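You operate a simulated robot arm through the tools that you are given. There is no shell and no other tool.

Carry out the task below with a simulated robot arm. There is one attempt and no reset: what you move stays moved.

TASK
Grease the input line: pump till its lamp lights.
Fine: shut the gears valve first, open the input valve, and shut it after.

Only the result counts: the job must be done as asked and must still hold three seconds after the hand-in. Knocking over, shifting, dropping, spilling or breaking anything else fails it.

THE ROBOT
A 7-joint arm with a two-finger parallel gripper, fixed in place. Base frame: the origin is on the floor under the middle of its stand, x ahead of it, y to its left, z up. Units: mm, rad, N and s.
With the tool pointing down near the work surface it reaches from about 200 to 720 mm from the base axis. Its first joint turns from -2.897 to 2.897 rad. Payload 1.57 kg.
The TCP is the grasp point between the finger pads, 30 mm short of the fingertips. In the tool frame z runs along the fingers and y along their closing line. The gripper opens to 110 mm. The fingers are 24 mm wide and 12 mm thick; the gripper's body (48 by 112 mm) begins 78 mm behind the TCP.
Orientation is that of the tool frame in the base frame, as a unit quaternion [x, y, z, w]. With the fingers straight down and closing along the base's y, the tool's x points along the base's -x, its y along +y and its z along -z.

THE INTERFACE
- The arm moves only by the tool arm_command. Its argument "targets" is a list of rows, each a list of 7 numbers: the gripper command, from -1 (fully open) to 1 (shut), values between in proportion, then the shift along the base's x, y, z in mm, then the turn, a rotation vector about the base's x, y, z in rad. In form: [[hand, dx, dy, dz, rx, ry, rz], ...]. A call has 1 to 20 rows; each row shifts and turns the commanded pose from where the row before left it. A row lasts 0.2 s, in which the tool goes at most 50 mm and 0.15 rad; a call with a longer step from one row to the next is refused whole, and so is a gripper value outside its range. Where a pose cannot be reached the arm comes as near as it can. A force on the tool above 40 N (or 10 N above the force at the start of the call, whichever is more), or a blocked arm, ends the call early, and 0.2 s more pass. Each finger travels about 45 mm/s and halts on what it meets, pressing with about 43 N; the grip force reading is that of the motor and also rises with nothing between the fingers. The clock runs only during rows and for 0.2 s after the last one: add rows that do not move to give the fingers time. The reply holds the time, the measured pose of the TCP, the force on the tool along the base axes, the opening and the grip force, in the units named above and with some noise, with the torque about the TCP (base axes, N m) and any sound that the robot's microphone picked up.
- Cameras (640 x 400 px; columns grow to the right, rows downward): "scene" is fixed at [401.2, 497.8, 1689.4]; the picture's right is [-0.97, -0.23, 0.00], its down [-0.11, 0.46, -0.88] and it looks along [0.21, -0.86, -0.47] (base axes); focal length 311 px, centre (320, 200). "wrist" rides on the gripper at [70, 16, -141] in the tool frame; the picture's right is [-0.23, 0.97, 0.00], its down [-0.85, -0.20, -0.48] and it looks along [-0.47, -0.11, 0.88] (tool axes); focal length 222 px, centre (320, 200). There is no depth. A picture from a camera that has moved, and an enlarged one, comes with that camera's place and axes in the base frame and with its lens.
- camera(camera): a new picture of that camera. The clock stands still meanwhile.
- move_column(by): slides the trunk up (or, below 0, down) by that many mm; the arm rides with it, the base frame stays. It gives what a move gives, with no picture.
- enlarge(camera, box): a new picture of the part [left, top, right, bottom] of that camera's present view, enlarged. The clock stands still meanwhile.
- sign_off(): hands the job in; it is judged then, once.

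Places have to be worked out from the pictures, the camera data and where the tool is seen. Open the gripper and draw the arm clear of the work before you hand the job in, unless the task says otherwise.

The tools are called after "Request:" by a JSON object that holds its "op" and its "data". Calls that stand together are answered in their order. arm_command: Moves the arm, as the interface text tells. Its arguments: {"type":"object","properties":{"targets":{"type":"array","items":{"type":"array","items":{"type":"number"}}}},"required":["targets"]} The other tools are called the same way: move_column (by) moves the trunk up or down; camera (camera) takes a picture; enlarge (camera, box) takes an enlarged picture of a part of a camera's view; sign_off () hands the job in.

At the start:

```text
t: 0.0
tcp_pos: [404.1, -260.9, 1298.8]
tool_rot: [0.0, 1.0, 0.0, 0.0]
force: [-0.1, 0.5, -0.6]
wrist_torque: [-0.01, -0.04, 0.0]
finger_gap: 109.7
grasp_force: 0.0
trunk travel left (down, up): [-525.0, 65.0]
```

scene: 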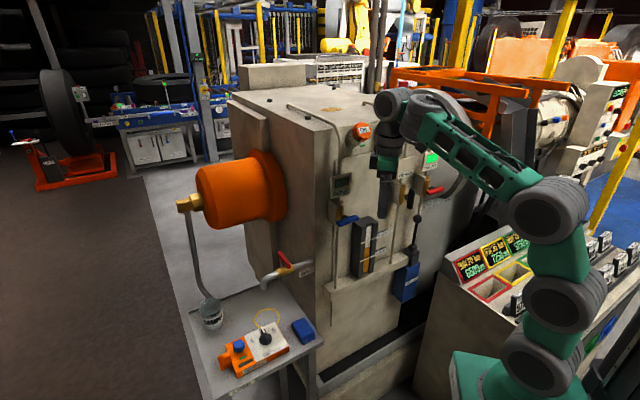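
wrist: 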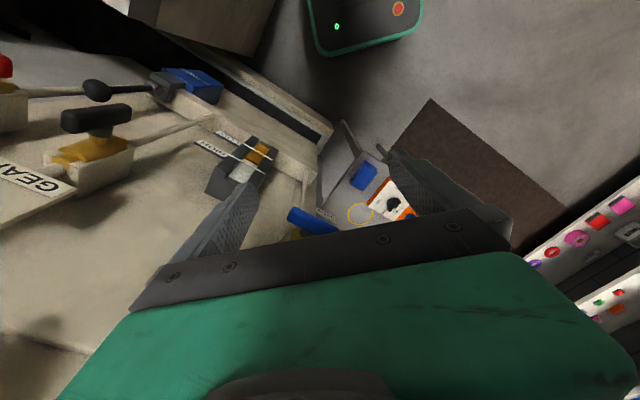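

I start by looking closer at the machine front to find the valves, pump and lamp.

Request:
{"op": "enlarge", "data": {"camera": "scene", "box": [320, 100, 480, 200]}}

Request:
{"op": "enlarge", "data": {"camera": "scene", "box": [310, 160, 470, 320]}}

Request:
{"op": "enlarge", "data": {"camera": "wrist", "box": [0, 40, 340, 250]}}

Request:
{"op": "enlarge", "data": {"camera": "scene", "box": [180, 240, 340, 390]}}

```text
4.00 times, centred on (400, 150) of scene
camera zoom: at [401.2, 497.8, 1689.4], right [-0.97, -0.23, 0.0], down [-0.11, 0.46, -0.88], along [0.21, -0.86, -0.47], focal length 1244 px, centre (0, 400)
```

zoom: 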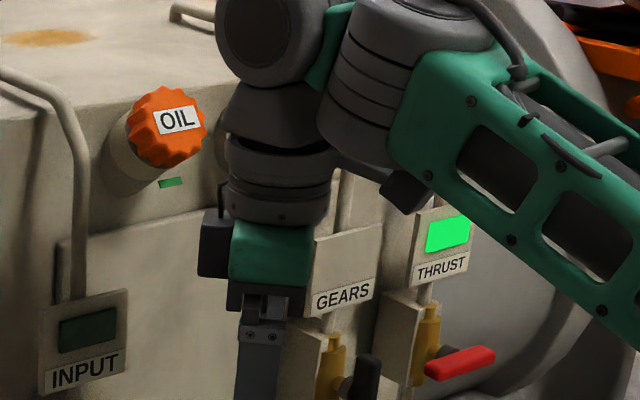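

```text
2.50 times, centred on (390, 240) of scene
camera zoom: at [401.2, 497.8, 1689.4], right [-0.97, -0.23, 0.0], down [-0.11, 0.46, -0.88], along [0.21, -0.86, -0.47], focal length 777 px, centre (145, 100)
```

zoom: 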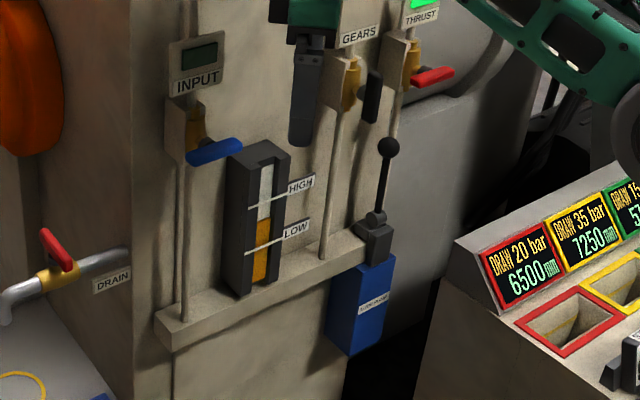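

```text
1.88 times, centred on (170, 145) of wrist
camera zoom: at [335.5, -242.5, 1442.4], right [0.23, 0.97, 0.0], down [0.85, -0.2, 0.48], along [0.47, -0.11, -0.88], focal length 418 px, centre (602, 304)
```

zoom: 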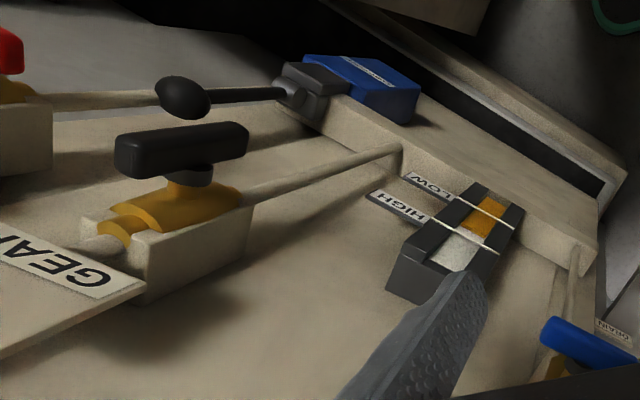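

```text
2.67 times, centred on (260, 315) of scene
camera zoom: at [401.2, 497.8, 1689.4], right [-0.97, -0.23, 0.0], down [-0.11, 0.46, -0.88], along [0.21, -0.86, -0.47], focal length 829 px, centre (480, -107)
```

zoom: 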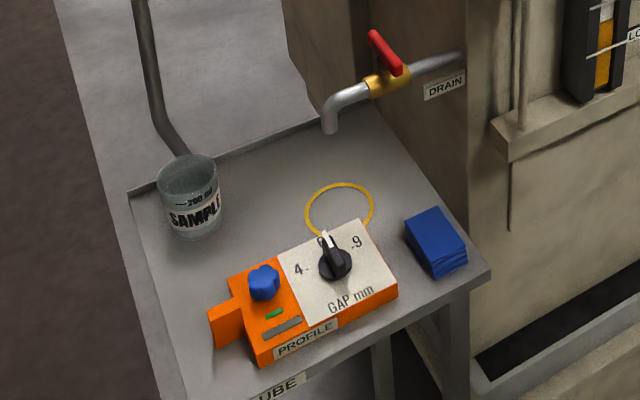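

The gears handle seems to stand along its pipe (open), input and thrust across (shut); the panel appears to run at 45° to the base axes. I enlarge the key parts more to settle the handle and lever geometry.

Request:
{"op": "enlarge", "data": {"camera": "scene", "box": [380, 170, 460, 220]}}

Request:
{"op": "enlarge", "data": {"camera": "scene", "box": [320, 170, 400, 220]}}

Request:
{"op": "enlarge", "data": {"camera": "scene", "box": [375, 205, 471, 305]}}

Request:
{"op": "enlarge", "data": {"camera": "wrist", "box": [0, 60, 160, 160]}}

Request:
{"op": "enlarge", "data": {"camera": "wrist", "box": [100, 40, 260, 140]}}

```text
8.00 times, centred on (420, 195) of scene
camera zoom: at [401.2, 497.8, 1689.4], right [-0.97, -0.23, 0.0], down [-0.11, 0.46, -0.88], along [0.21, -0.86, -0.47], focal length 2487 px, centre (-480, 240)
```

zoom: 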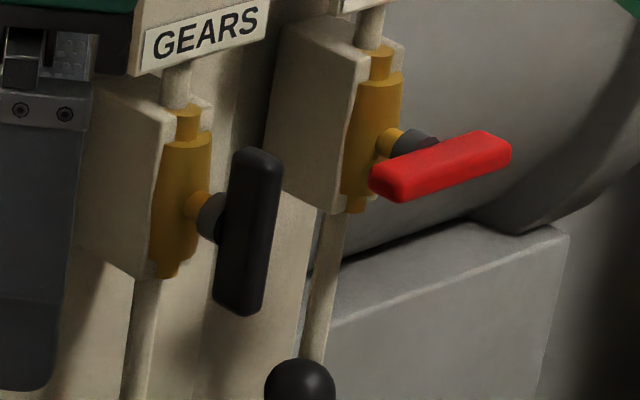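

```text
8.00 times, centred on (360, 195) of scene
camera zoom: at [401.2, 497.8, 1689.4], right [-0.97, -0.23, 0.0], down [-0.11, 0.46, -0.88], along [0.21, -0.86, -0.47], focal length 2487 px, centre (0, 240)
```

zoom: 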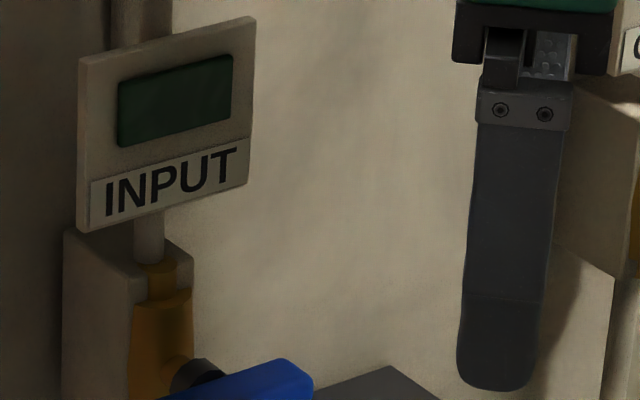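

```text
4.00 times, centred on (423, 255) of scene
camera zoom: at [401.2, 497.8, 1689.4], right [-0.97, -0.23, 0.0], down [-0.11, 0.46, -0.88], along [0.21, -0.86, -0.47], focal length 1244 px, centre (-92, -20)
```

zoom: 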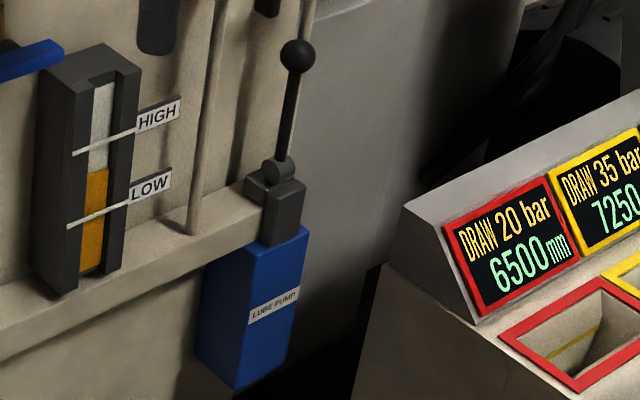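

```text
4.00 times, centred on (80, 110) of wrist
camera zoom: at [335.5, -242.5, 1442.4], right [0.23, 0.97, 0.0], down [0.85, -0.2, 0.48], along [0.47, -0.11, -0.88], focal length 888 px, centre (1280, 560)
```

zoom: 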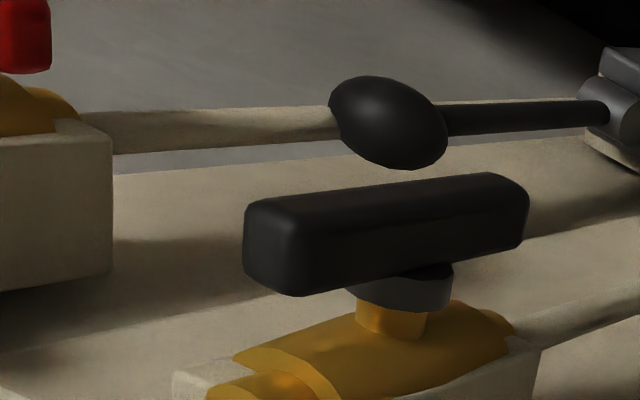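

```text
4.00 times, centred on (180, 90) of wrist
camera zoom: at [335.5, -242.5, 1442.4], right [0.23, 0.97, 0.0], down [0.85, -0.2, 0.48], along [0.47, -0.11, -0.88], focal length 888 px, centre (880, 640)
```

zoom: 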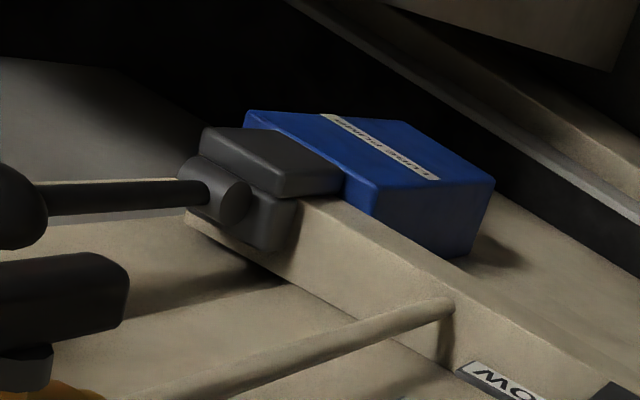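

The handles are T-bars on stems pointing off the panel, and the pump lever stands upright on a hinge running along the panel. By triangulation the gears handle is near (320,-474,1201), input near (505,-291,1193), pump ball near (277,-569,1072), so the panel normal is about (-0.707,0.707,0). I first yaw the tool by -45° in place.

Request:
{"op": "arm_command", "data": {"targets": [[-1, -5, 5, 0, 0, 0, -0.1309], [-1, -5, 5, 0, 0, 0, -0.1309], [-1, -5, 5, 0, 0, 0, -0.1309], [-1, -5, 5, 0, 0, 0, -0.1309], [-1, 0, 0, 0, 0, 0, -0.1309], [-1, 0, 0, 0, 0, 0, -0.1309]]}}

```text
t: 1.4
tcp_pos: [385.5, -239.8, 1299.9]
tool_rot: [0.383, 0.924, 0.0, 0.0]
force: [-0.5, 0.4, 0.3]
wrist_torque: [-0.01, -0.03, -0.03]
finger_gap: 109.7
grasp_force: 0.0
trunk travel left (down, up): [-525.0, 65.0]
```

Yaw done (tool x now along the panel normal). Now I pitch the tool toward the panel, halfway first.

Request:
{"op": "arm_command", "data": {"targets": [[-1, 0, 0, 0, -0.101, -0.101, 0], [-1, 0, 0, 0, -0.101, -0.101, 0], [-1, 0, 0, 0, -0.101, -0.101, 0], [-1, 0, 0, 0, -0.101, -0.101, 0], [-1, 0, 0, 0, -0.101, -0.101, 0]]}}

Request:
{"op": "camera", "data": {"camera": "wrist"}}

Request:
{"op": "camera", "data": {"camera": "scene"}}

```text
t: 2.6
tcp_pos: [377.2, -239.3, 1338.5]
tool_rot: [0.36, 0.866, -0.131, 0.321]
force: [-0.9, 1.0, 0.6]
wrist_torque: [-0.1, -0.05, 0.0]
finger_gap: 110.1
grasp_force: 0.1
out of reach, approached as far as the arm can: row 5
trunk travel left (down, up): [-525.0, 65.0]
```

```text
taken
camera wrist: at [286.3, -124.9, 1402.2], right [0.81, 0.57, 0.15], down [0.1, -0.38, 0.92], along [0.58, -0.73, -0.36], focal length 222 px, centre (320, 200)
```

wrist: 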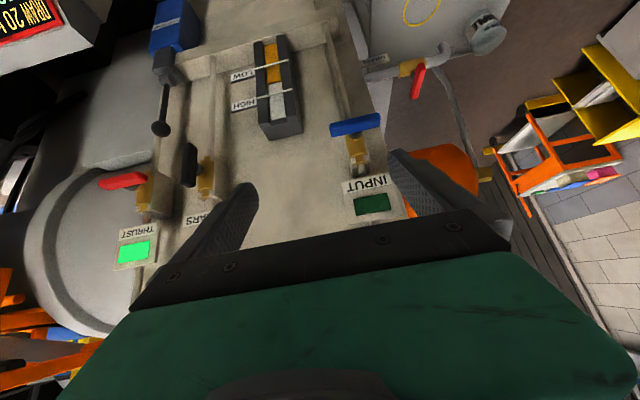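

```text
taken
```

scene: 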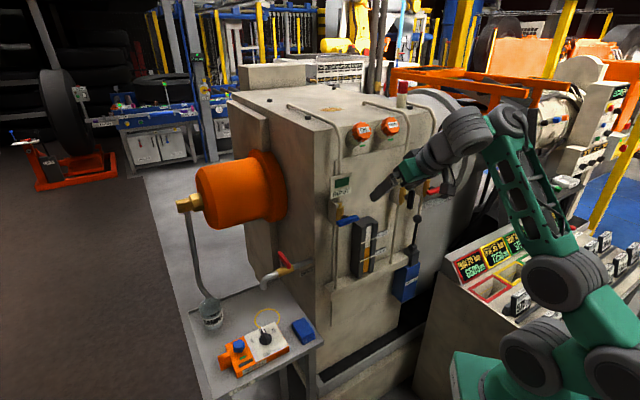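

The tool cannot be pitched further at this trunk height (the wrist would have to go too low relative to the shoulder), so I lower the trunk by 100 mm; everything there is clear of the panel (TCP about 125 mm off the handle plane).

Request:
{"op": "move_column", "data": {"by": -100}}

Request:
{"op": "camera", "data": {"camera": "scene"}}

```text
t: 3.9
tcp_pos: [380.8, -241.8, 1237.1]
tool_rot: [0.358, 0.868, -0.13, 0.318]
force: [0.0, 0.5, 0.0]
wrist_torque: [0.02, 0.04, -0.02]
finger_gap: 110.0
grasp_force: 0.0
trunk travel left (down, up): [-425.0, 165.0]
```

```text
taken
```

scene: 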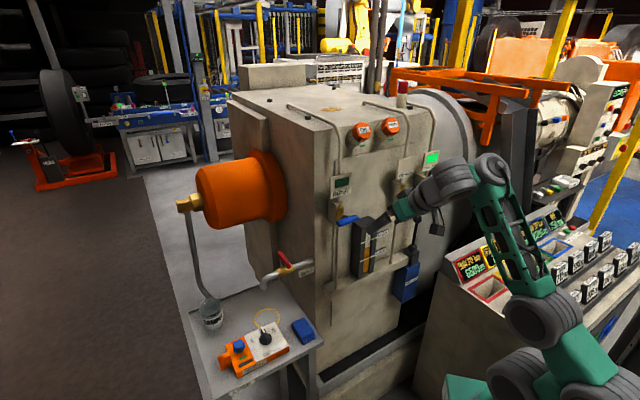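

The arm rode down without touching anything. Now I raise the TCP 60 mm while pitching the remaining 49° to horizontal.

Request:
{"op": "arm_command", "data": {"targets": [[-1, 0, 0, 30, 0, 0, 0], [-1, 0, 0, 30, 0, 0, 0], [-1, 0, 0, 10, -0.101, -0.101, 0], [-1, 0, 0, 10, -0.101, -0.101, 0], [-1, 0, 0, 0, -0.101, -0.101, 0]]}}

```text
t: 5.1
tcp_pos: [428.7, -212.7, 1312.3]
tool_rot: [0.246, 0.859, -0.097, 0.439]
force: [0.3, -0.4, -0.6]
wrist_torque: [0.0, 0.0, 0.02]
finger_gap: 110.2
grasp_force: 0.0
out of reach, approached as far as the arm can: row 4, 5
trunk travel left (down, up): [-425.0, 165.0]
stopped in row 5: the arm was blocked; the commanded pose is now the measured one
```

The wrist reached a limit there; I look at the arm's posture before choosing another trunk height.

Request:
{"op": "camera", "data": {"camera": "scene"}}

Request:
{"op": "camera", "data": {"camera": "wrist"}}

Request:
{"op": "enlarge", "data": {"camera": "scene", "box": [370, 120, 640, 400]}}

```text
taken
```

scene: 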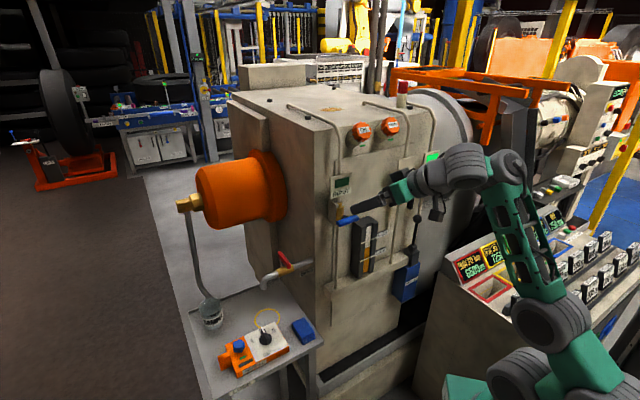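

```text
taken
camera wrist: at [301.3, -119.1, 1342.8], right [0.61, 0.76, 0.23], down [-0.02, -0.28, 0.96], along [0.8, -0.59, -0.15], focal length 222 px, centre (320, 200)
```

wrist: 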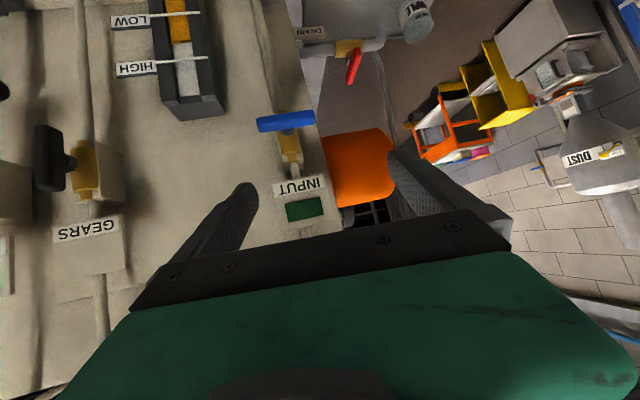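

```text
1.43 times, centred on (505, 260) of scene
camera zoom: at [401.2, 497.8, 1689.4], right [-0.97, -0.23, 0.0], down [-0.11, 0.46, -0.88], along [0.21, -0.86, -0.47], focal length 444 px, centre (56, 114)
```

zoom: 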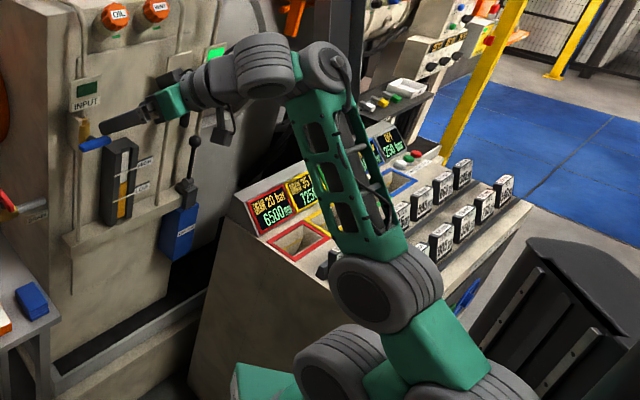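

The limit looks like a wrist/forearm angle limit that eases when the hand sits higher relative to the shoulder, so I lower the trunk another 150 mm; the TCP is about 100 mm in front of the handles and will stay clear.

Request:
{"op": "move_column", "data": {"by": -150}}

Request:
{"op": "arm_command", "data": {"targets": [[-1, -20, 0, 30, 0, 0, -0.1], [-1, -20, 0, 30, 0, 0, -0.1], [-1, 0, 0, 20, 0, 0, -0.1], [-1, 0, 0, 0, 0, 0, 0]]}}

Request:
{"op": "camera", "data": {"camera": "scene"}}

```text
t: 6.8
tcp_pos: [432.5, -216.4, 1150.7]
tool_rot: [0.25, 0.864, -0.089, 0.429]
force: [0.1, 0.8, -0.3]
wrist_torque: [0.01, 0.0, 0.01]
finger_gap: 110.0
grasp_force: 0.1
trunk travel left (down, up): [-275.0, 315.0]
```

```text
t: 7.8
tcp_pos: [390.7, -212.7, 1239.5]
tool_rot: [0.372, 0.814, -0.16, 0.418]
force: [-0.1, -1.1, -0.5]
wrist_torque: [0.04, -0.01, 0.02]
finger_gap: 109.9
grasp_force: 0.1
trunk travel left (down, up): [-275.0, 315.0]
```

```text
taken
```

scene: 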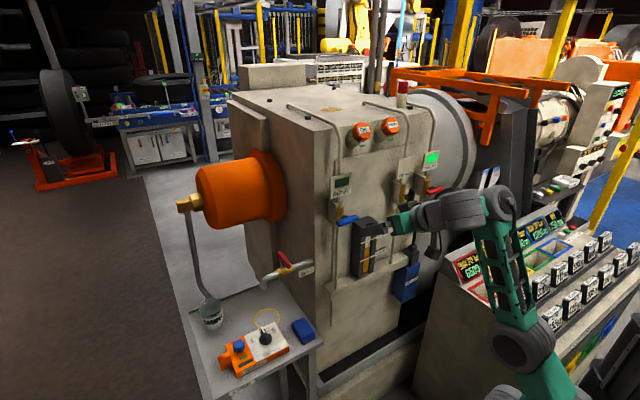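

The tool now points at the panel's azimuth at 53° pitch. I continue pitching in small steps while moving 40 mm outward.

Request:
{"op": "arm_command", "data": {"targets": [[-1, 10, -10, 0, -0.1, -0.1, 0], [-1, 10, -10, 0, -0.1, -0.1, 0], [-1, 10, -10, 0, -0.1, -0.1, 0]]}}

```text
t: 8.7
tcp_pos: [408.9, -253.9, 1230.7]
tool_rot: [0.294, 0.785, -0.095, 0.537]
force: [1.1, -0.2, 0.5]
wrist_torque: [-0.01, 0.03, 0.04]
finger_gap: 109.8
grasp_force: 0.1
out of reach, approached as far as the arm can: row 1, 2, 3
trunk travel left (down, up): [-275.0, 315.0]
stopped in row 3: the arm was blocked; the commanded pose is now the measured one
```

The arm reaches more pitch only when the tool lies in the arm's own radial plane, so about 50° pitch is a comfortable working tilt. I return to a clean orientation (closing line along the panel, 50° pitch) at the middle of the panel, standing off, for measuring pictures.

Request:
{"op": "arm_command", "data": {"targets": [[-1, -30, -12, 10, 0.0162, 0.1058, -0.0508], [-1, -30, -12, 10, 0.0162, 0.1058, -0.0508], [-1, -30, -12, 10, 0.0162, 0.1058, -0.0508], [-1, 0, 0, 0, 0, 0, 0]]}}

Request:
{"op": "camera", "data": {"camera": "wrist"}}

Request:
{"op": "camera", "data": {"camera": "scene"}}

```text
t: 9.7
tcp_pos: [316.1, -295.6, 1249.5]
tool_rot: [0.35, 0.839, -0.157, 0.386]
force: [-0.3, -0.4, -0.2]
wrist_torque: [0.07, -0.03, 0.04]
finger_gap: 110.0
grasp_force: 0.1
trunk travel left (down, up): [-275.0, 315.0]
```

```text
taken
camera wrist: at [219.5, -174.1, 1288.7], right [0.79, 0.58, 0.18], down [-0.01, -0.28, 0.96], along [0.61, -0.76, -0.22], focal length 222 px, centre (320, 200)
```

wrist: 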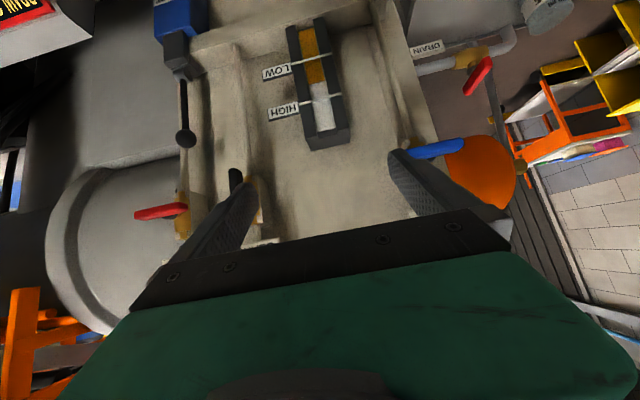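

```text
taken
```

scene: 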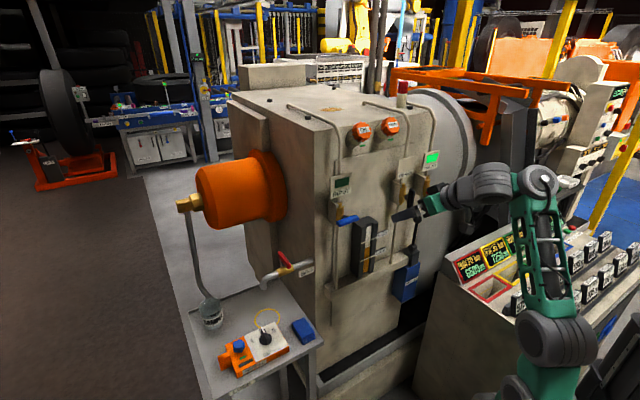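

Triangulating over four views: panel normal exactly 45°, bar centres at n≈-562 (input t≈+152, gears t≈-113, thrust t≈-229), all at z≈1196; bars about 72 mm long. I'll push the gears bar's top end clockwise with closed fingers; first close and go to a standoff beside its top.

Request:
{"op": "arm_command", "data": {"targets": [[1, -7.25, -24, -0.75, 0, 0, 0], [1, -7.25, -24, -0.75, 0, 0, 0], [1, -7.25, -24, -0.75, 0, 0, 0], [1, -7.25, -24, -0.75, 0, 0, 0], [1, 0, 0, 0, 0, 0, 0], [1, 0, 0, 0, 0, 0, 0], [1, 0, 0, 0, 0, 0, 0], [1, 0, 0, 0, 0, 0, 0]]}}

Request:
{"op": "camera", "data": {"camera": "wrist"}}

Request:
{"op": "enlarge", "data": {"camera": "scene", "box": [370, 150, 450, 220]}}

```text
t: 11.5
tcp_pos: [288.4, -388.9, 1238.3]
tool_rot: [0.35, 0.838, -0.16, 0.387]
force: [0.7, -0.8, -0.3]
wrist_torque: [-0.04, 0.0, -0.02]
finger_gap: 0.1
grasp_force: 21.2
out of reach, approached as far as the arm can: row 3, 4
trunk travel left (down, up): [-275.0, 315.0]
```

```text
taken
camera wrist: at [191.6, -268.1, 1278.2], right [0.79, 0.58, 0.18], down [-0.01, -0.28, 0.96], along [0.61, -0.76, -0.22], focal length 222 px, centre (320, 200)
```

wrist: 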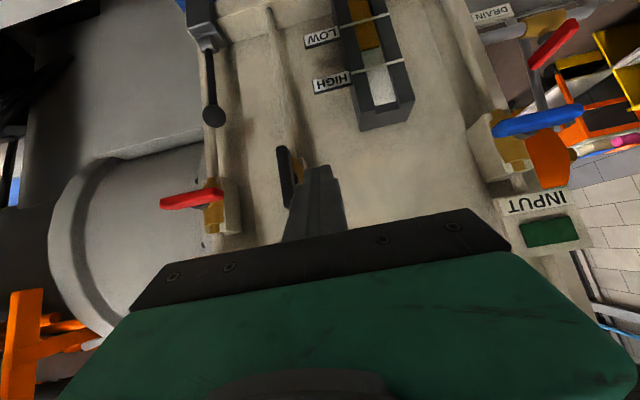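

```text
5.71 times, centred on (410, 185) of scene
camera zoom: at [401.2, 497.8, 1689.4], right [-0.97, -0.23, 0.0], down [-0.11, 0.46, -0.88], along [0.21, -0.86, -0.47], focal length 1777 px, centre (-194, 286)
```

zoom: 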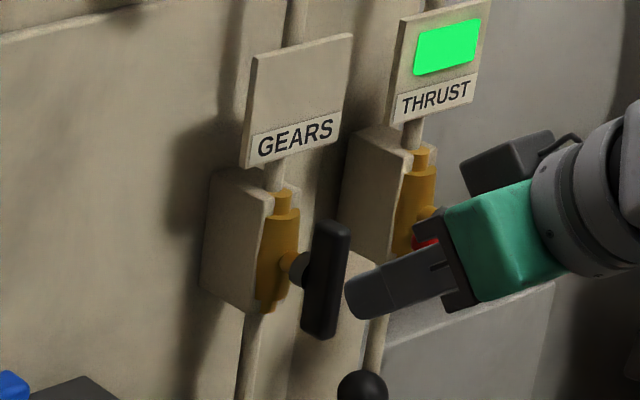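

The closed fingers sit right beside the gears bar's top, standing off about 70 mm; the arm was slightly at its reach limit, so I lower the trunk 80 mm to regain wrist margin, then rise again.

Request:
{"op": "move_column", "data": {"by": -80}}

Request:
{"op": "arm_command", "data": {"targets": [[1, 0, 0, 30, 0, 0, 0], [1, 0, 0, 30, 0, 0, 0], [1, 0, 0, 28, 0, 0, 0], [1, 0, 0, 0, 0, 0, 0]]}}

```text
t: 12.7
tcp_pos: [288.4, -389.2, 1158.2]
tool_rot: [0.35, 0.839, -0.159, 0.387]
force: [-0.8, 0.0, -0.4]
wrist_torque: [0.02, 0.01, 0.01]
finger_gap: 0.0
grasp_force: 21.4
trunk travel left (down, up): [-195.0, 395.0]
```

```text
t: 13.7
tcp_pos: [288.7, -384.7, 1159.7]
tool_rot: [0.35, 0.838, -0.159, 0.388]
force: [0.2, 0.2, 0.4]
wrist_torque: [0.0, 0.0, -0.01]
finger_gap: 0.0
grasp_force: 21.2
out of reach, approached as far as the arm can: row 1, 2, 3
trunk travel left (down, up): [-195.0, 395.0]
```

So the limit is the opposite one here: the hand was at the top of its reach relative to the shoulder. I raise the trunk 130 mm and then lower the hand to the working height.

Request:
{"op": "move_column", "data": {"by": 130}}

Request:
{"op": "arm_command", "data": {"targets": [[1, 0, 0, -20, 0, 0, 0], [1, 0, 0, -20, 0, 0, 0], [1, 0, 0, 0, 0, 0, 0]]}}

```text
t: 15.3
tcp_pos: [288.4, -385.2, 1290.4]
tool_rot: [0.349, 0.838, -0.158, 0.388]
force: [-0.1, -0.5, 0.3]
wrist_torque: [0.02, -0.01, 0.0]
finger_gap: 0.0
grasp_force: 20.9
trunk travel left (down, up): [-325.0, 265.0]
```

```text
t: 16.1
tcp_pos: [286.6, -386.8, 1249.6]
tool_rot: [0.35, 0.838, -0.159, 0.388]
force: [-1.0, -0.8, -0.4]
wrist_torque: [0.0, -0.01, -0.01]
finger_gap: 0.0
grasp_force: 21.1
trunk travel left (down, up): [-325.0, 265.0]
```

It tracks properly now (n≈-476, t≈-71, z≈1250). I advance 73 mm toward the panel beside the bar's top end.

Request:
{"op": "arm_command", "data": {"targets": [[1, 16.5, -17.9, -1, 0, 0, 0], [1, 16.5, -17.9, -1, 0, 0, 0], [1, 16.5, -17.9, -1, 0, 0, 0], [1, 0, 0, 0, 0, 0, 0]]}}

Request:
{"op": "camera", "data": {"camera": "wrist"}}

Request:
{"op": "enlarge", "data": {"camera": "scene", "box": [370, 150, 450, 220]}}

```text
t: 17.1
tcp_pos: [337.6, -439.7, 1244.5]
tool_rot: [0.35, 0.838, -0.16, 0.388]
force: [0.5, -0.8, -0.4]
wrist_torque: [0.0, 0.02, 0.02]
finger_gap: 0.0
grasp_force: 21.7
trunk travel left (down, up): [-325.0, 265.0]
```

```text
taken
camera wrist: at [240.8, -318.8, 1283.6], right [0.79, 0.58, 0.18], down [-0.01, -0.28, 0.96], along [0.61, -0.77, -0.21], focal length 222 px, centre (320, 200)
```

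wrist: 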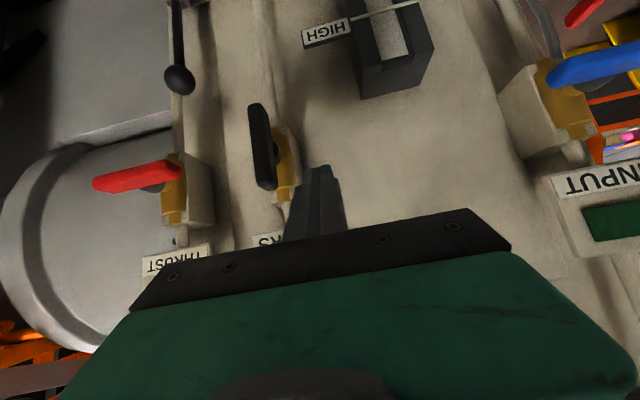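

```text
5.71 times, centred on (410, 185) of scene
camera zoom: at [401.2, 497.8, 1689.4], right [-0.97, -0.23, 0.0], down [-0.11, 0.46, -0.88], along [0.21, -0.86, -0.47], focal length 1777 px, centre (-194, 286)
```

zoom: 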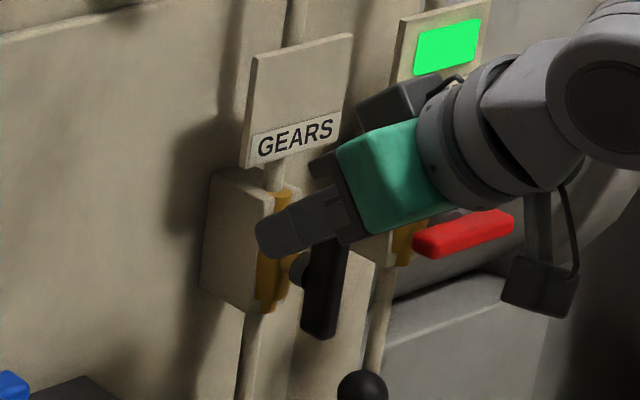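

The wrist view confirms the bar centre at t≈-114, z≈1192, with my finger edge about 20 mm to its left at its top end. I now push its top sideways (clockwise) toward 45° and watch the force.

Request:
{"op": "arm_command", "data": {"targets": [[1, -6.9, -6.9, -1, 0, 0, 0], [1, -7.8, -7.8, -0.9, 0, 0, 0], [1, -3.5, -3.5, 0.9, 0, 0, 0], [1, -3.5, -3.5, 0.7, 0, 0, 0], [1, -3.5, -3.5, -0.9, 0, 0, 0], [1, -3.4, -3.4, -1.3, 0, 0, 0]]}}

Request:
{"op": "camera", "data": {"camera": "wrist"}}

```text
t: 18.5
tcp_pos: [310.8, -467.4, 1245.1]
tool_rot: [0.35, 0.837, -0.16, 0.388]
force: [-0.4, 0.4, -0.8]
wrist_torque: [0.07, 0.0, -0.01]
finger_gap: 0.0
grasp_force: 21.2
trunk travel left (down, up): [-325.0, 265.0]
```

```text
taken
camera wrist: at [213.6, -346.3, 1284.3], right [0.79, 0.58, 0.18], down [-0.01, -0.28, 0.96], along [0.61, -0.77, -0.21], focal length 222 px, centre (320, 200)
```

wrist: 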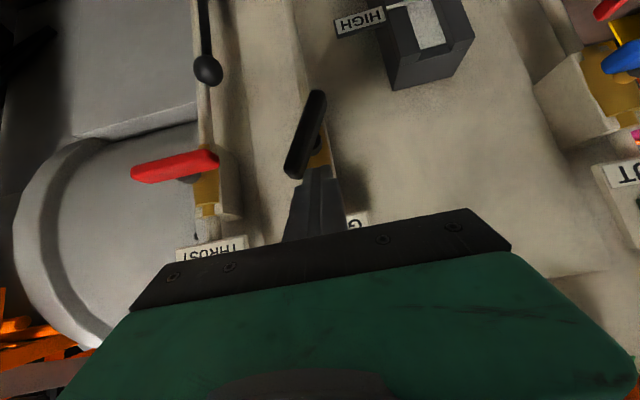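

The bar is turning clockwise with no notable resistance (roughly 30° now). I continue along the arc, sideways and down.

Request:
{"op": "arm_command", "data": {"targets": [[1, -1.6, -1.6, -3.1, 0, 0, 0], [1, -2.8, -2.8, -2.7, 0, 0, 0], [1, -2.7, -2.7, -3.3, 0, 0, 0], [1, -1.9, -1.9, -3, 0, 0, 0], [1, -1.8, -1.8, -3.5, 0, 0, 0]]}}

Request:
{"op": "camera", "data": {"camera": "wrist"}}

Request:
{"op": "enlarge", "data": {"camera": "scene", "box": [370, 150, 450, 220]}}

```text
t: 19.7
tcp_pos: [298.6, -478.9, 1228.8]
tool_rot: [0.349, 0.838, -0.159, 0.389]
force: [-0.8, -0.9, -0.2]
wrist_torque: [-0.01, 0.0, -0.03]
finger_gap: 0.0
grasp_force: 21.2
trunk travel left (down, up): [-325.0, 265.0]
```

```text
taken
camera wrist: at [202.9, -357.3, 1268.9], right [0.79, 0.58, 0.18], down [-0.01, -0.28, 0.96], along [0.61, -0.76, -0.22], focal length 222 px, centre (320, 200)
```

wrist: 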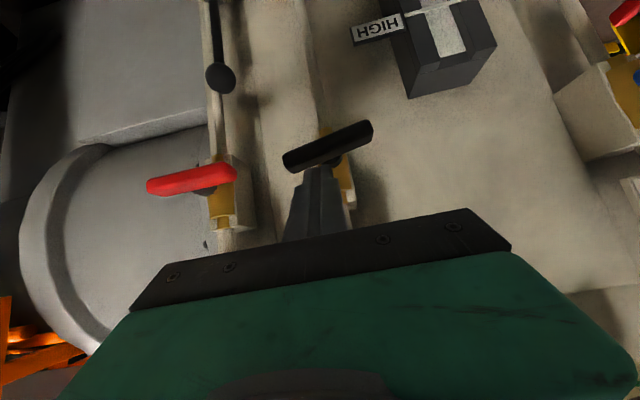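

```text
5.71 times, centred on (410, 185) of scene
camera zoom: at [401.2, 497.8, 1689.4], right [-0.97, -0.23, 0.0], down [-0.11, 0.46, -0.88], along [0.21, -0.86, -0.47], focal length 1777 px, centre (-194, 286)
```

zoom: 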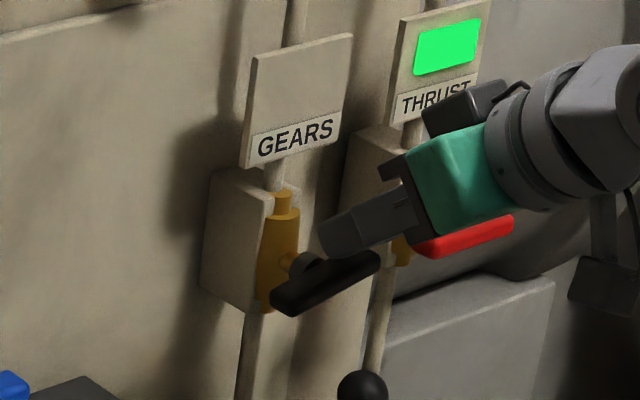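

The gears bar is about 80° round. I shift a bit further out along it and press down in small steps until it meets its stop.

Request:
{"op": "arm_command", "data": {"targets": [[1, -3, -3, 0, 0, 0, 0], [1, -3, -3, -2, 0, 0, 0], [1, 0, 0, -3, 0, 0, 0], [1, 0, 0, -2, 0, 0, 0]]}}

Request:
{"op": "camera", "data": {"camera": "wrist"}}

```text
t: 20.7
tcp_pos: [294.1, -484.4, 1226.0]
tool_rot: [0.35, 0.836, -0.161, 0.391]
force: [-0.2, -3.2, 12.6]
wrist_torque: [-0.25, -0.16, -0.12]
finger_gap: 0.2
grasp_force: 21.6
trunk travel left (down, up): [-325.0, 265.0]
```

```text
taken
camera wrist: at [197.1, -363.0, 1264.4], right [0.79, 0.58, 0.18], down [-0.01, -0.27, 0.96], along [0.61, -0.77, -0.21], focal length 222 px, centre (320, 200)
```

wrist: 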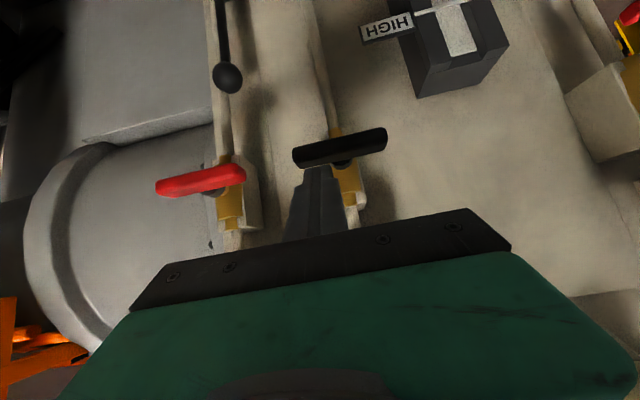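

Force rose to 12.6 N and the bar looks parallel to the shut thrust bar; I press a little more to check it is the end stop.

Request:
{"op": "arm_command", "data": {"targets": [[1, 0, 0, -2, 0, 0, 0], [1, 0, 0, -2, 0, 0, 0], [1, 0, 0, 0, 0, 0, 0]]}}

Request:
{"op": "enlarge", "data": {"camera": "wrist", "box": [140, 90, 400, 250]}}

Request:
{"op": "enlarge", "data": {"camera": "scene", "box": [370, 150, 450, 220]}}

```text
t: 21.4
tcp_pos: [294.0, -482.8, 1225.9]
tool_rot: [0.348, 0.834, -0.166, 0.395]
force: [-1.4, -0.6, 4.7]
wrist_torque: [-0.08, -0.02, -0.08]
finger_gap: 0.0
grasp_force: 21.1
trunk travel left (down, up): [-325.0, 265.0]
stopped in row 3: the force on the tool passed its limit at 42 N (the readings are from after the stop); the commanded pose is now the measured one
```

```text
2.46 times, centred on (270, 170) of wrist
camera zoom: at [197.2, -362.2, 1262.5], right [0.79, 0.58, 0.17], down [-0.02, -0.26, 0.96], along [0.61, -0.77, -0.2], focal length 547 px, centre (443, 274)
```

zoom: 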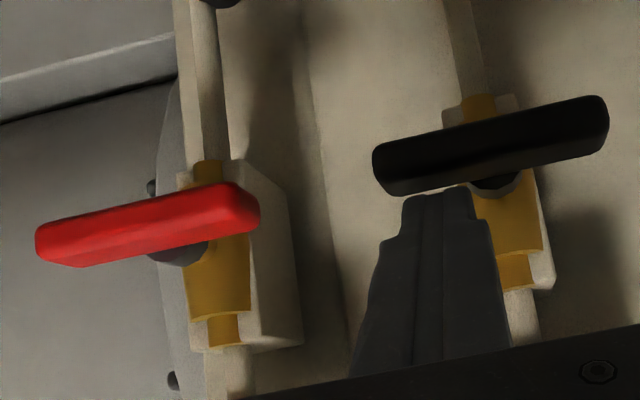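

```text
5.71 times, centred on (410, 185) of scene
camera zoom: at [401.2, 497.8, 1689.4], right [-0.97, -0.23, 0.0], down [-0.11, 0.46, -0.88], along [0.21, -0.86, -0.47], focal length 1777 px, centre (-194, 286)
```

zoom: 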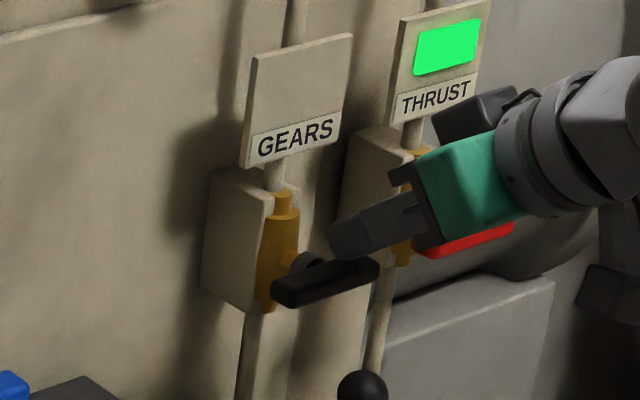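

The stop was reached (42 N) and ray-intersection puts both bar ends at z≈1190, so the gears valve is shut. I lift off and retreat from the panel.

Request:
{"op": "arm_command", "data": {"targets": [[1, 0, 0, 8, 0, 0, 0], [1, -10, 10, 10, 0, 0, 0], [1, -25, 25, 8, 0, 0, 0], [1, -20, 20, 0, 0, 0, 0], [1, 0, 0, 0, 0, 0, 0]]}}

Request:
{"op": "camera", "data": {"camera": "scene"}}

```text
t: 22.6
tcp_pos: [239.4, -431.2, 1251.4]
tool_rot: [0.348, 0.835, -0.163, 0.393]
force: [0.1, -0.1, 0.5]
wrist_torque: [0.0, 0.01, -0.01]
finger_gap: 0.0
grasp_force: 21.0
trunk travel left (down, up): [-325.0, 265.0]
```

```text
taken
```

scene: 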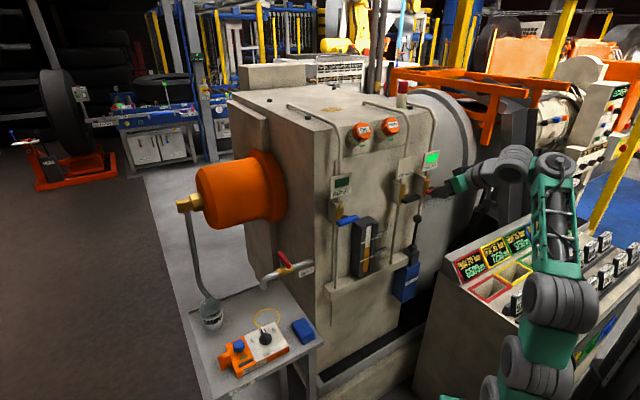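

Clear. Now I travel left along the panel (constant standoff) to in front of the input valve.

Request:
{"op": "arm_command", "data": {"targets": [[1, 29, 29, 0, 0, 0, 0], [1, 29, 29, 0, 0, 0, 0], [1, 29, 29, 0, 0, 0, 0], [1, 29, 29, 0, 0, 0, 0], [1, 29, 29, 0, 0, 0, 0], [1, 29, 29, 0, 0, 0, 0], [1, 29, 29, 0, 0, 0, 0], [1, 17, 17, 0, 0, 0, 0], [1, 0, 0, 0, 0, 0, 0]]}}

Request:
{"op": "camera", "data": {"camera": "wrist"}}

```text
t: 24.6
tcp_pos: [460.2, -209.4, 1251.3]
tool_rot: [0.348, 0.835, -0.164, 0.393]
force: [0.4, 0.0, 0.6]
wrist_torque: [0.01, 0.02, 0.01]
finger_gap: 0.0
grasp_force: 20.7
trunk travel left (down, up): [-325.0, 265.0]
```

```text
taken
camera wrist: at [362.6, -87.5, 1288.9], right [0.79, 0.58, 0.17], down [-0.02, -0.27, 0.96], along [0.61, -0.77, -0.2], focal length 222 px, centre (320, 200)
```

wrist: 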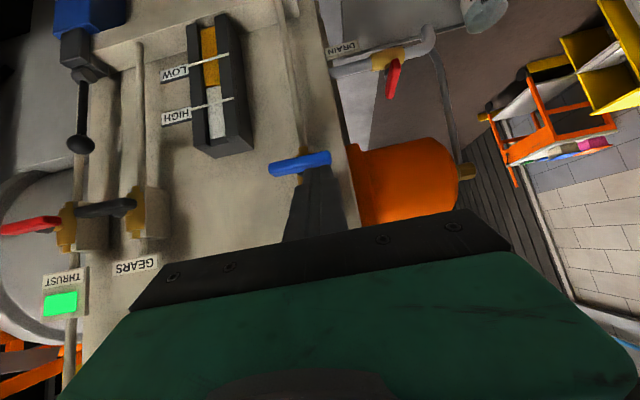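

The input bar's centre re-measures to t≈151, z≈1192. I advance so the fingers hang just above its left end.

Request:
{"op": "arm_command", "data": {"targets": [[1, 17.8, -17.8, -2.6, 0, 0, 0], [1, 17.8, -17.8, -2.6, 0, 0, 0], [1, 17.8, -17.8, -2.6, 0, 0, 0], [1, 0, 0, 0, 0, 0, 0]]}}

Request:
{"op": "enlarge", "data": {"camera": "wrist", "box": [200, 80, 440, 230]}}

Request:
{"op": "enlarge", "data": {"camera": "scene", "box": [310, 170, 390, 240]}}

```text
t: 25.6
tcp_pos: [513.0, -263.1, 1245.7]
tool_rot: [0.349, 0.835, -0.164, 0.392]
force: [1.6, -0.4, 0.6]
wrist_torque: [-0.01, 0.01, 0.02]
finger_gap: 0.0
grasp_force: 21.1
trunk travel left (down, up): [-325.0, 265.0]
```

```text
2.67 times, centred on (320, 155) of wrist
camera zoom: at [417.1, -141.7, 1282.3], right [0.79, 0.58, 0.18], down [-0.02, -0.27, 0.96], along [0.61, -0.77, -0.2], focal length 592 px, centre (320, 320)
```

zoom: 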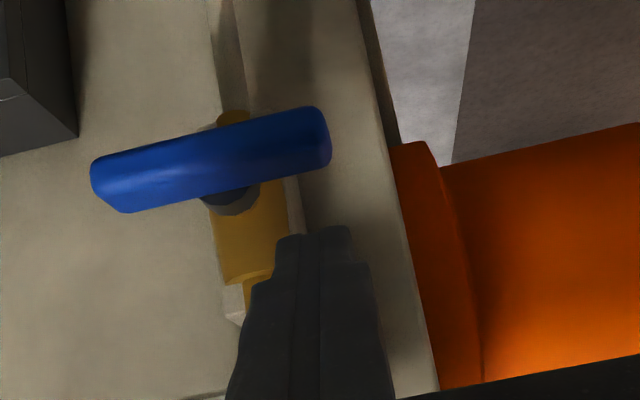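

```text
5.71 times, centred on (350, 205) of scene
camera zoom: at [401.2, 497.8, 1689.4], right [-0.97, -0.23, 0.0], down [-0.11, 0.46, -0.88], along [0.21, -0.86, -0.47], focal length 1777 px, centre (149, 171)
```

zoom: 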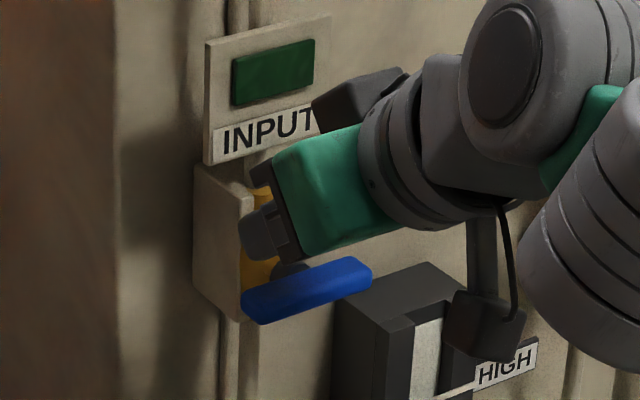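

The fingers hang just above the input bar's left end. I press that end down (counter-clockwise, the reverse of shutting) in small steps.

Request:
{"op": "arm_command", "data": {"targets": [[1, 4, 4, -6, 0, 0, 0], [1, 2, 2, -6, 0, 0, 0], [1, 0.5, 0.5, -5, 0, 0, 0], [1, 0.3, 0.3, -5, 0, 0, 0], [1, 0, 0, -5, 0, 0, 0]]}}

Request:
{"op": "enlarge", "data": {"camera": "wrist", "box": [200, 80, 440, 230]}}

```text
t: 26.8
tcp_pos: [519.7, -256.1, 1214.1]
tool_rot: [0.349, 0.835, -0.164, 0.393]
force: [0.7, 0.3, -0.4]
wrist_torque: [-0.03, -0.01, 0.01]
finger_gap: 0.0
grasp_force: 20.7
trunk travel left (down, up): [-325.0, 265.0]
```

```text
2.67 times, centred on (320, 155) of wrist
camera zoom: at [423.0, -133.8, 1253.1], right [0.79, 0.58, 0.18], down [-0.02, -0.27, 0.96], along [0.61, -0.77, -0.2], focal length 592 px, centre (320, 320)
```

zoom: 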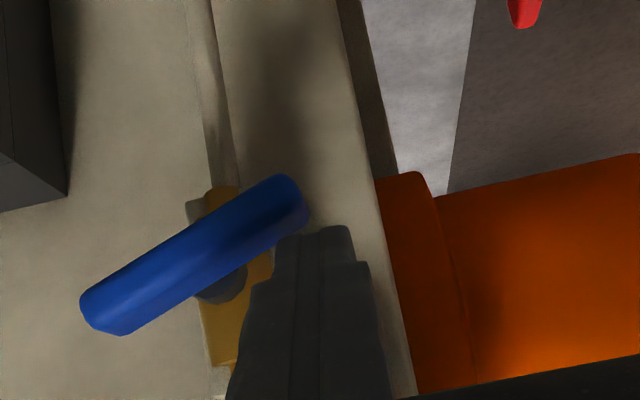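

The bar turns counter-clockwise freely (about 25–30°). I continue the arc down and back to the right.

Request:
{"op": "arm_command", "data": {"targets": [[1, -0.5, -0.5, -4, 0, 0, 0], [1, -0.5, -0.5, -4, 0, 0, 0], [1, -2.1, -2.1, -5, 0, 0, 0], [1, -2.1, -2.1, -4, 0, 0, 0], [1, -2.8, -2.8, -4, 0, 0, 0]]}}

Request:
{"op": "enlarge", "data": {"camera": "wrist", "box": [200, 80, 440, 230]}}

Request:
{"op": "enlarge", "data": {"camera": "scene", "box": [310, 170, 390, 240]}}

```text
t: 27.9
tcp_pos: [510.8, -263.8, 1195.2]
tool_rot: [0.348, 0.836, -0.163, 0.393]
force: [0.2, 1.6, 1.5]
wrist_torque: [0.02, -0.02, 0.0]
finger_gap: 0.0
grasp_force: 21.3
trunk travel left (down, up): [-325.0, 265.0]
```

```text
2.67 times, centred on (320, 155) of wrist
camera zoom: at [414.7, -142.4, 1232.8], right [0.79, 0.58, 0.17], down [-0.02, -0.27, 0.96], along [0.61, -0.77, -0.2], focal length 592 px, centre (320, 320)
```

zoom: 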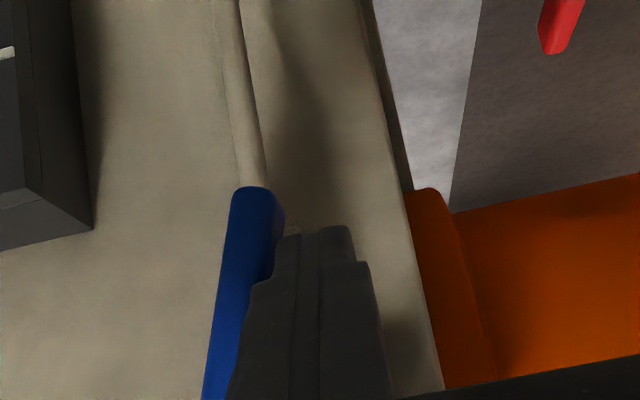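

```text
5.71 times, centred on (350, 205) of scene
camera zoom: at [401.2, 497.8, 1689.4], right [-0.97, -0.23, 0.0], down [-0.11, 0.46, -0.88], along [0.21, -0.86, -0.47], focal length 1777 px, centre (149, 171)
```

zoom: 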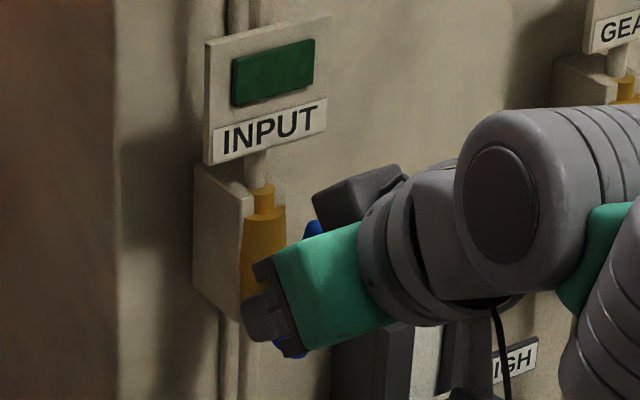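

The bar is about 70° round. I lower a little and push to the right until it meets the open stop.

Request:
{"op": "arm_command", "data": {"targets": [[1, -1, -1, -4, 0, 0, 0], [1, -2, -2, -3, 0, 0, 0], [1, -2.1, -2.1, -1, 0, 0, 0], [1, -1.5, -1.5, 0, 0, 0, 0], [1, -1.5, -1.5, 0, 0, 0, 0]]}}

Request:
{"op": "enlarge", "data": {"camera": "wrist", "box": [200, 80, 440, 230]}}

```text
t: 29.1
tcp_pos: [505.0, -269.2, 1186.8]
tool_rot: [0.345, 0.837, -0.163, 0.393]
force: [14.6, 10.1, 1.1]
wrist_torque: [0.12, -0.19, 0.3]
finger_gap: 0.0
grasp_force: 20.8
trunk travel left (down, up): [-325.0, 265.0]
```

```text
2.67 times, centred on (320, 155) of wrist
camera zoom: at [408.4, -147.7, 1223.7], right [0.79, 0.59, 0.17], down [-0.01, -0.26, 0.96], along [0.61, -0.77, -0.2], focal length 592 px, centre (320, 320)
```

zoom: 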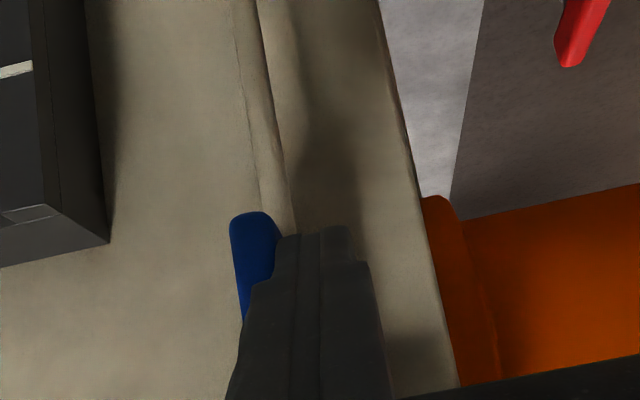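

Force 18 N against the push and the bar now looks along its pipe; a bit more pressure to make sure it is at the open stop.

Request:
{"op": "arm_command", "data": {"targets": [[1, -1.5, -1.5, 0, 0, 0, 0], [1, -1, -1, 0, 0, 0, 0], [1, 0, 0, 0, 0, 0, 0]]}}

```text
t: 30.0
tcp_pos: [506.5, -268.8, 1185.7]
tool_rot: [0.342, 0.838, -0.163, 0.392]
force: [22.9, 22.1, 1.3]
wrist_torque: [0.32, -0.32, 0.3]
finger_gap: 0.0
grasp_force: 21.2
trunk travel left (down, up): [-325.0, 265.0]
stopped in row 3: the force on the tool passed its limit at 40 N (the readings are from after the stop); the commanded pose is now the measured one
```

At the open stop. I move off sideways, then retreat from the panel and check all three bars.

Request:
{"op": "arm_command", "data": {"targets": [[1, 4, 4, 0, 0, 0, 0], [1, 4, 4, 0, 0, 0, 0], [1, -20, 20, 5, 0, 0, 0], [1, -25, 25, 5, 0, 0, 0], [1, -20, 20, 5, 0, 0, 0], [1, 0, 0, 0, 0, 0, 0]]}}

Request:
{"op": "camera", "data": {"camera": "wrist"}}

Request:
{"op": "enlarge", "data": {"camera": "scene", "box": [320, 160, 450, 250]}}

```text
t: 31.4
tcp_pos: [442.4, -202.0, 1200.5]
tool_rot: [0.347, 0.836, -0.164, 0.392]
force: [-0.1, -0.1, -0.5]
wrist_torque: [-0.03, 0.0, 0.01]
finger_gap: 0.0
grasp_force: 21.5
trunk travel left (down, up): [-325.0, 265.0]
```

```text
taken
camera wrist: at [346.1, -80.1, 1238.1], right [0.79, 0.59, 0.17], down [-0.01, -0.27, 0.96], along [0.61, -0.77, -0.2], focal length 222 px, centre (320, 200)
```

wrist: 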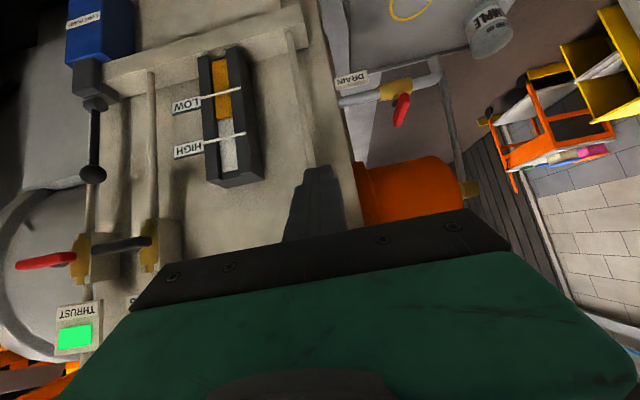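

```text
4.44 times, centred on (385, 205) of scene
camera zoom: at [401.2, 497.8, 1689.4], right [-0.97, -0.23, 0.0], down [-0.11, 0.46, -0.88], along [0.21, -0.86, -0.47], focal length 1382 px, centre (31, 178)
```

zoom: 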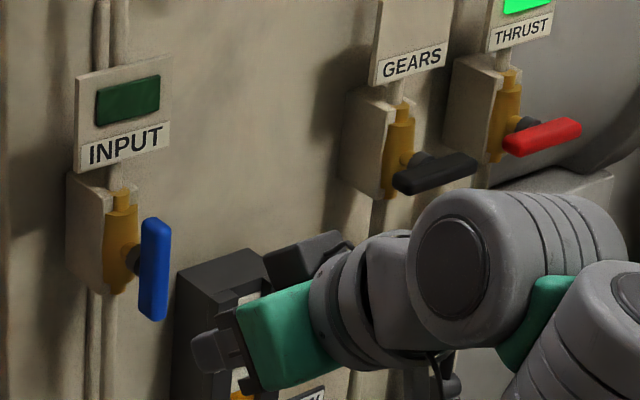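

Input is open (along its pipe), gears and thrust shut. Now I look closely at the pump lever and ball.

Request:
{"op": "enlarge", "data": {"camera": "wrist", "box": [40, 40, 200, 270]}}

Request:
{"op": "enlarge", "data": {"camera": "scene", "box": [390, 200, 440, 280]}}

```text
1.74 times, centred on (120, 155) of wrist
camera zoom: at [346.1, -80.1, 1238.1], right [0.79, 0.59, 0.17], down [-0.01, -0.27, 0.96], along [0.61, -0.77, -0.2], focal length 386 px, centre (668, 278)
```

zoom: 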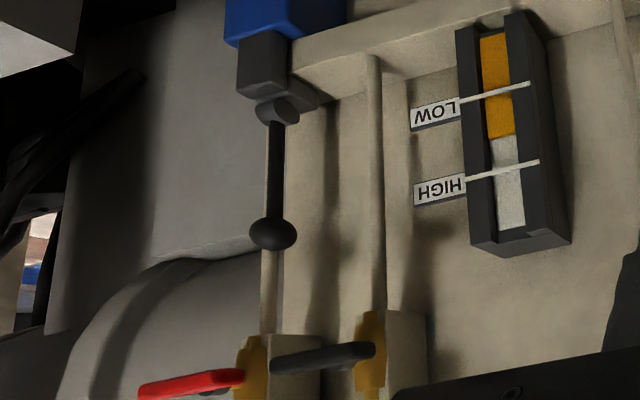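

```text
5.00 times, centred on (415, 240) of scene
camera zoom: at [401.2, 497.8, 1689.4], right [-0.97, -0.23, 0.0], down [-0.11, 0.46, -0.88], along [0.21, -0.86, -0.47], focal length 1555 px, centre (-155, 0)
```

zoom: 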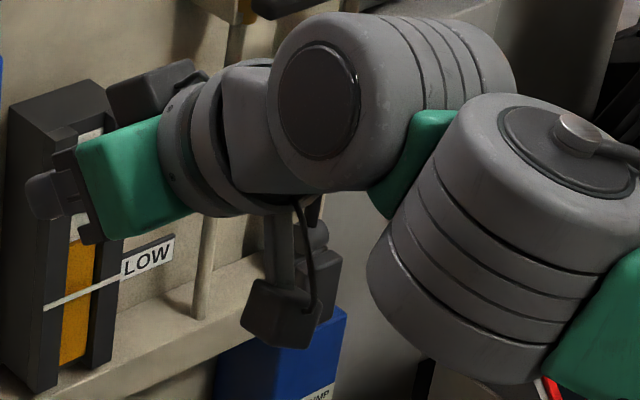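

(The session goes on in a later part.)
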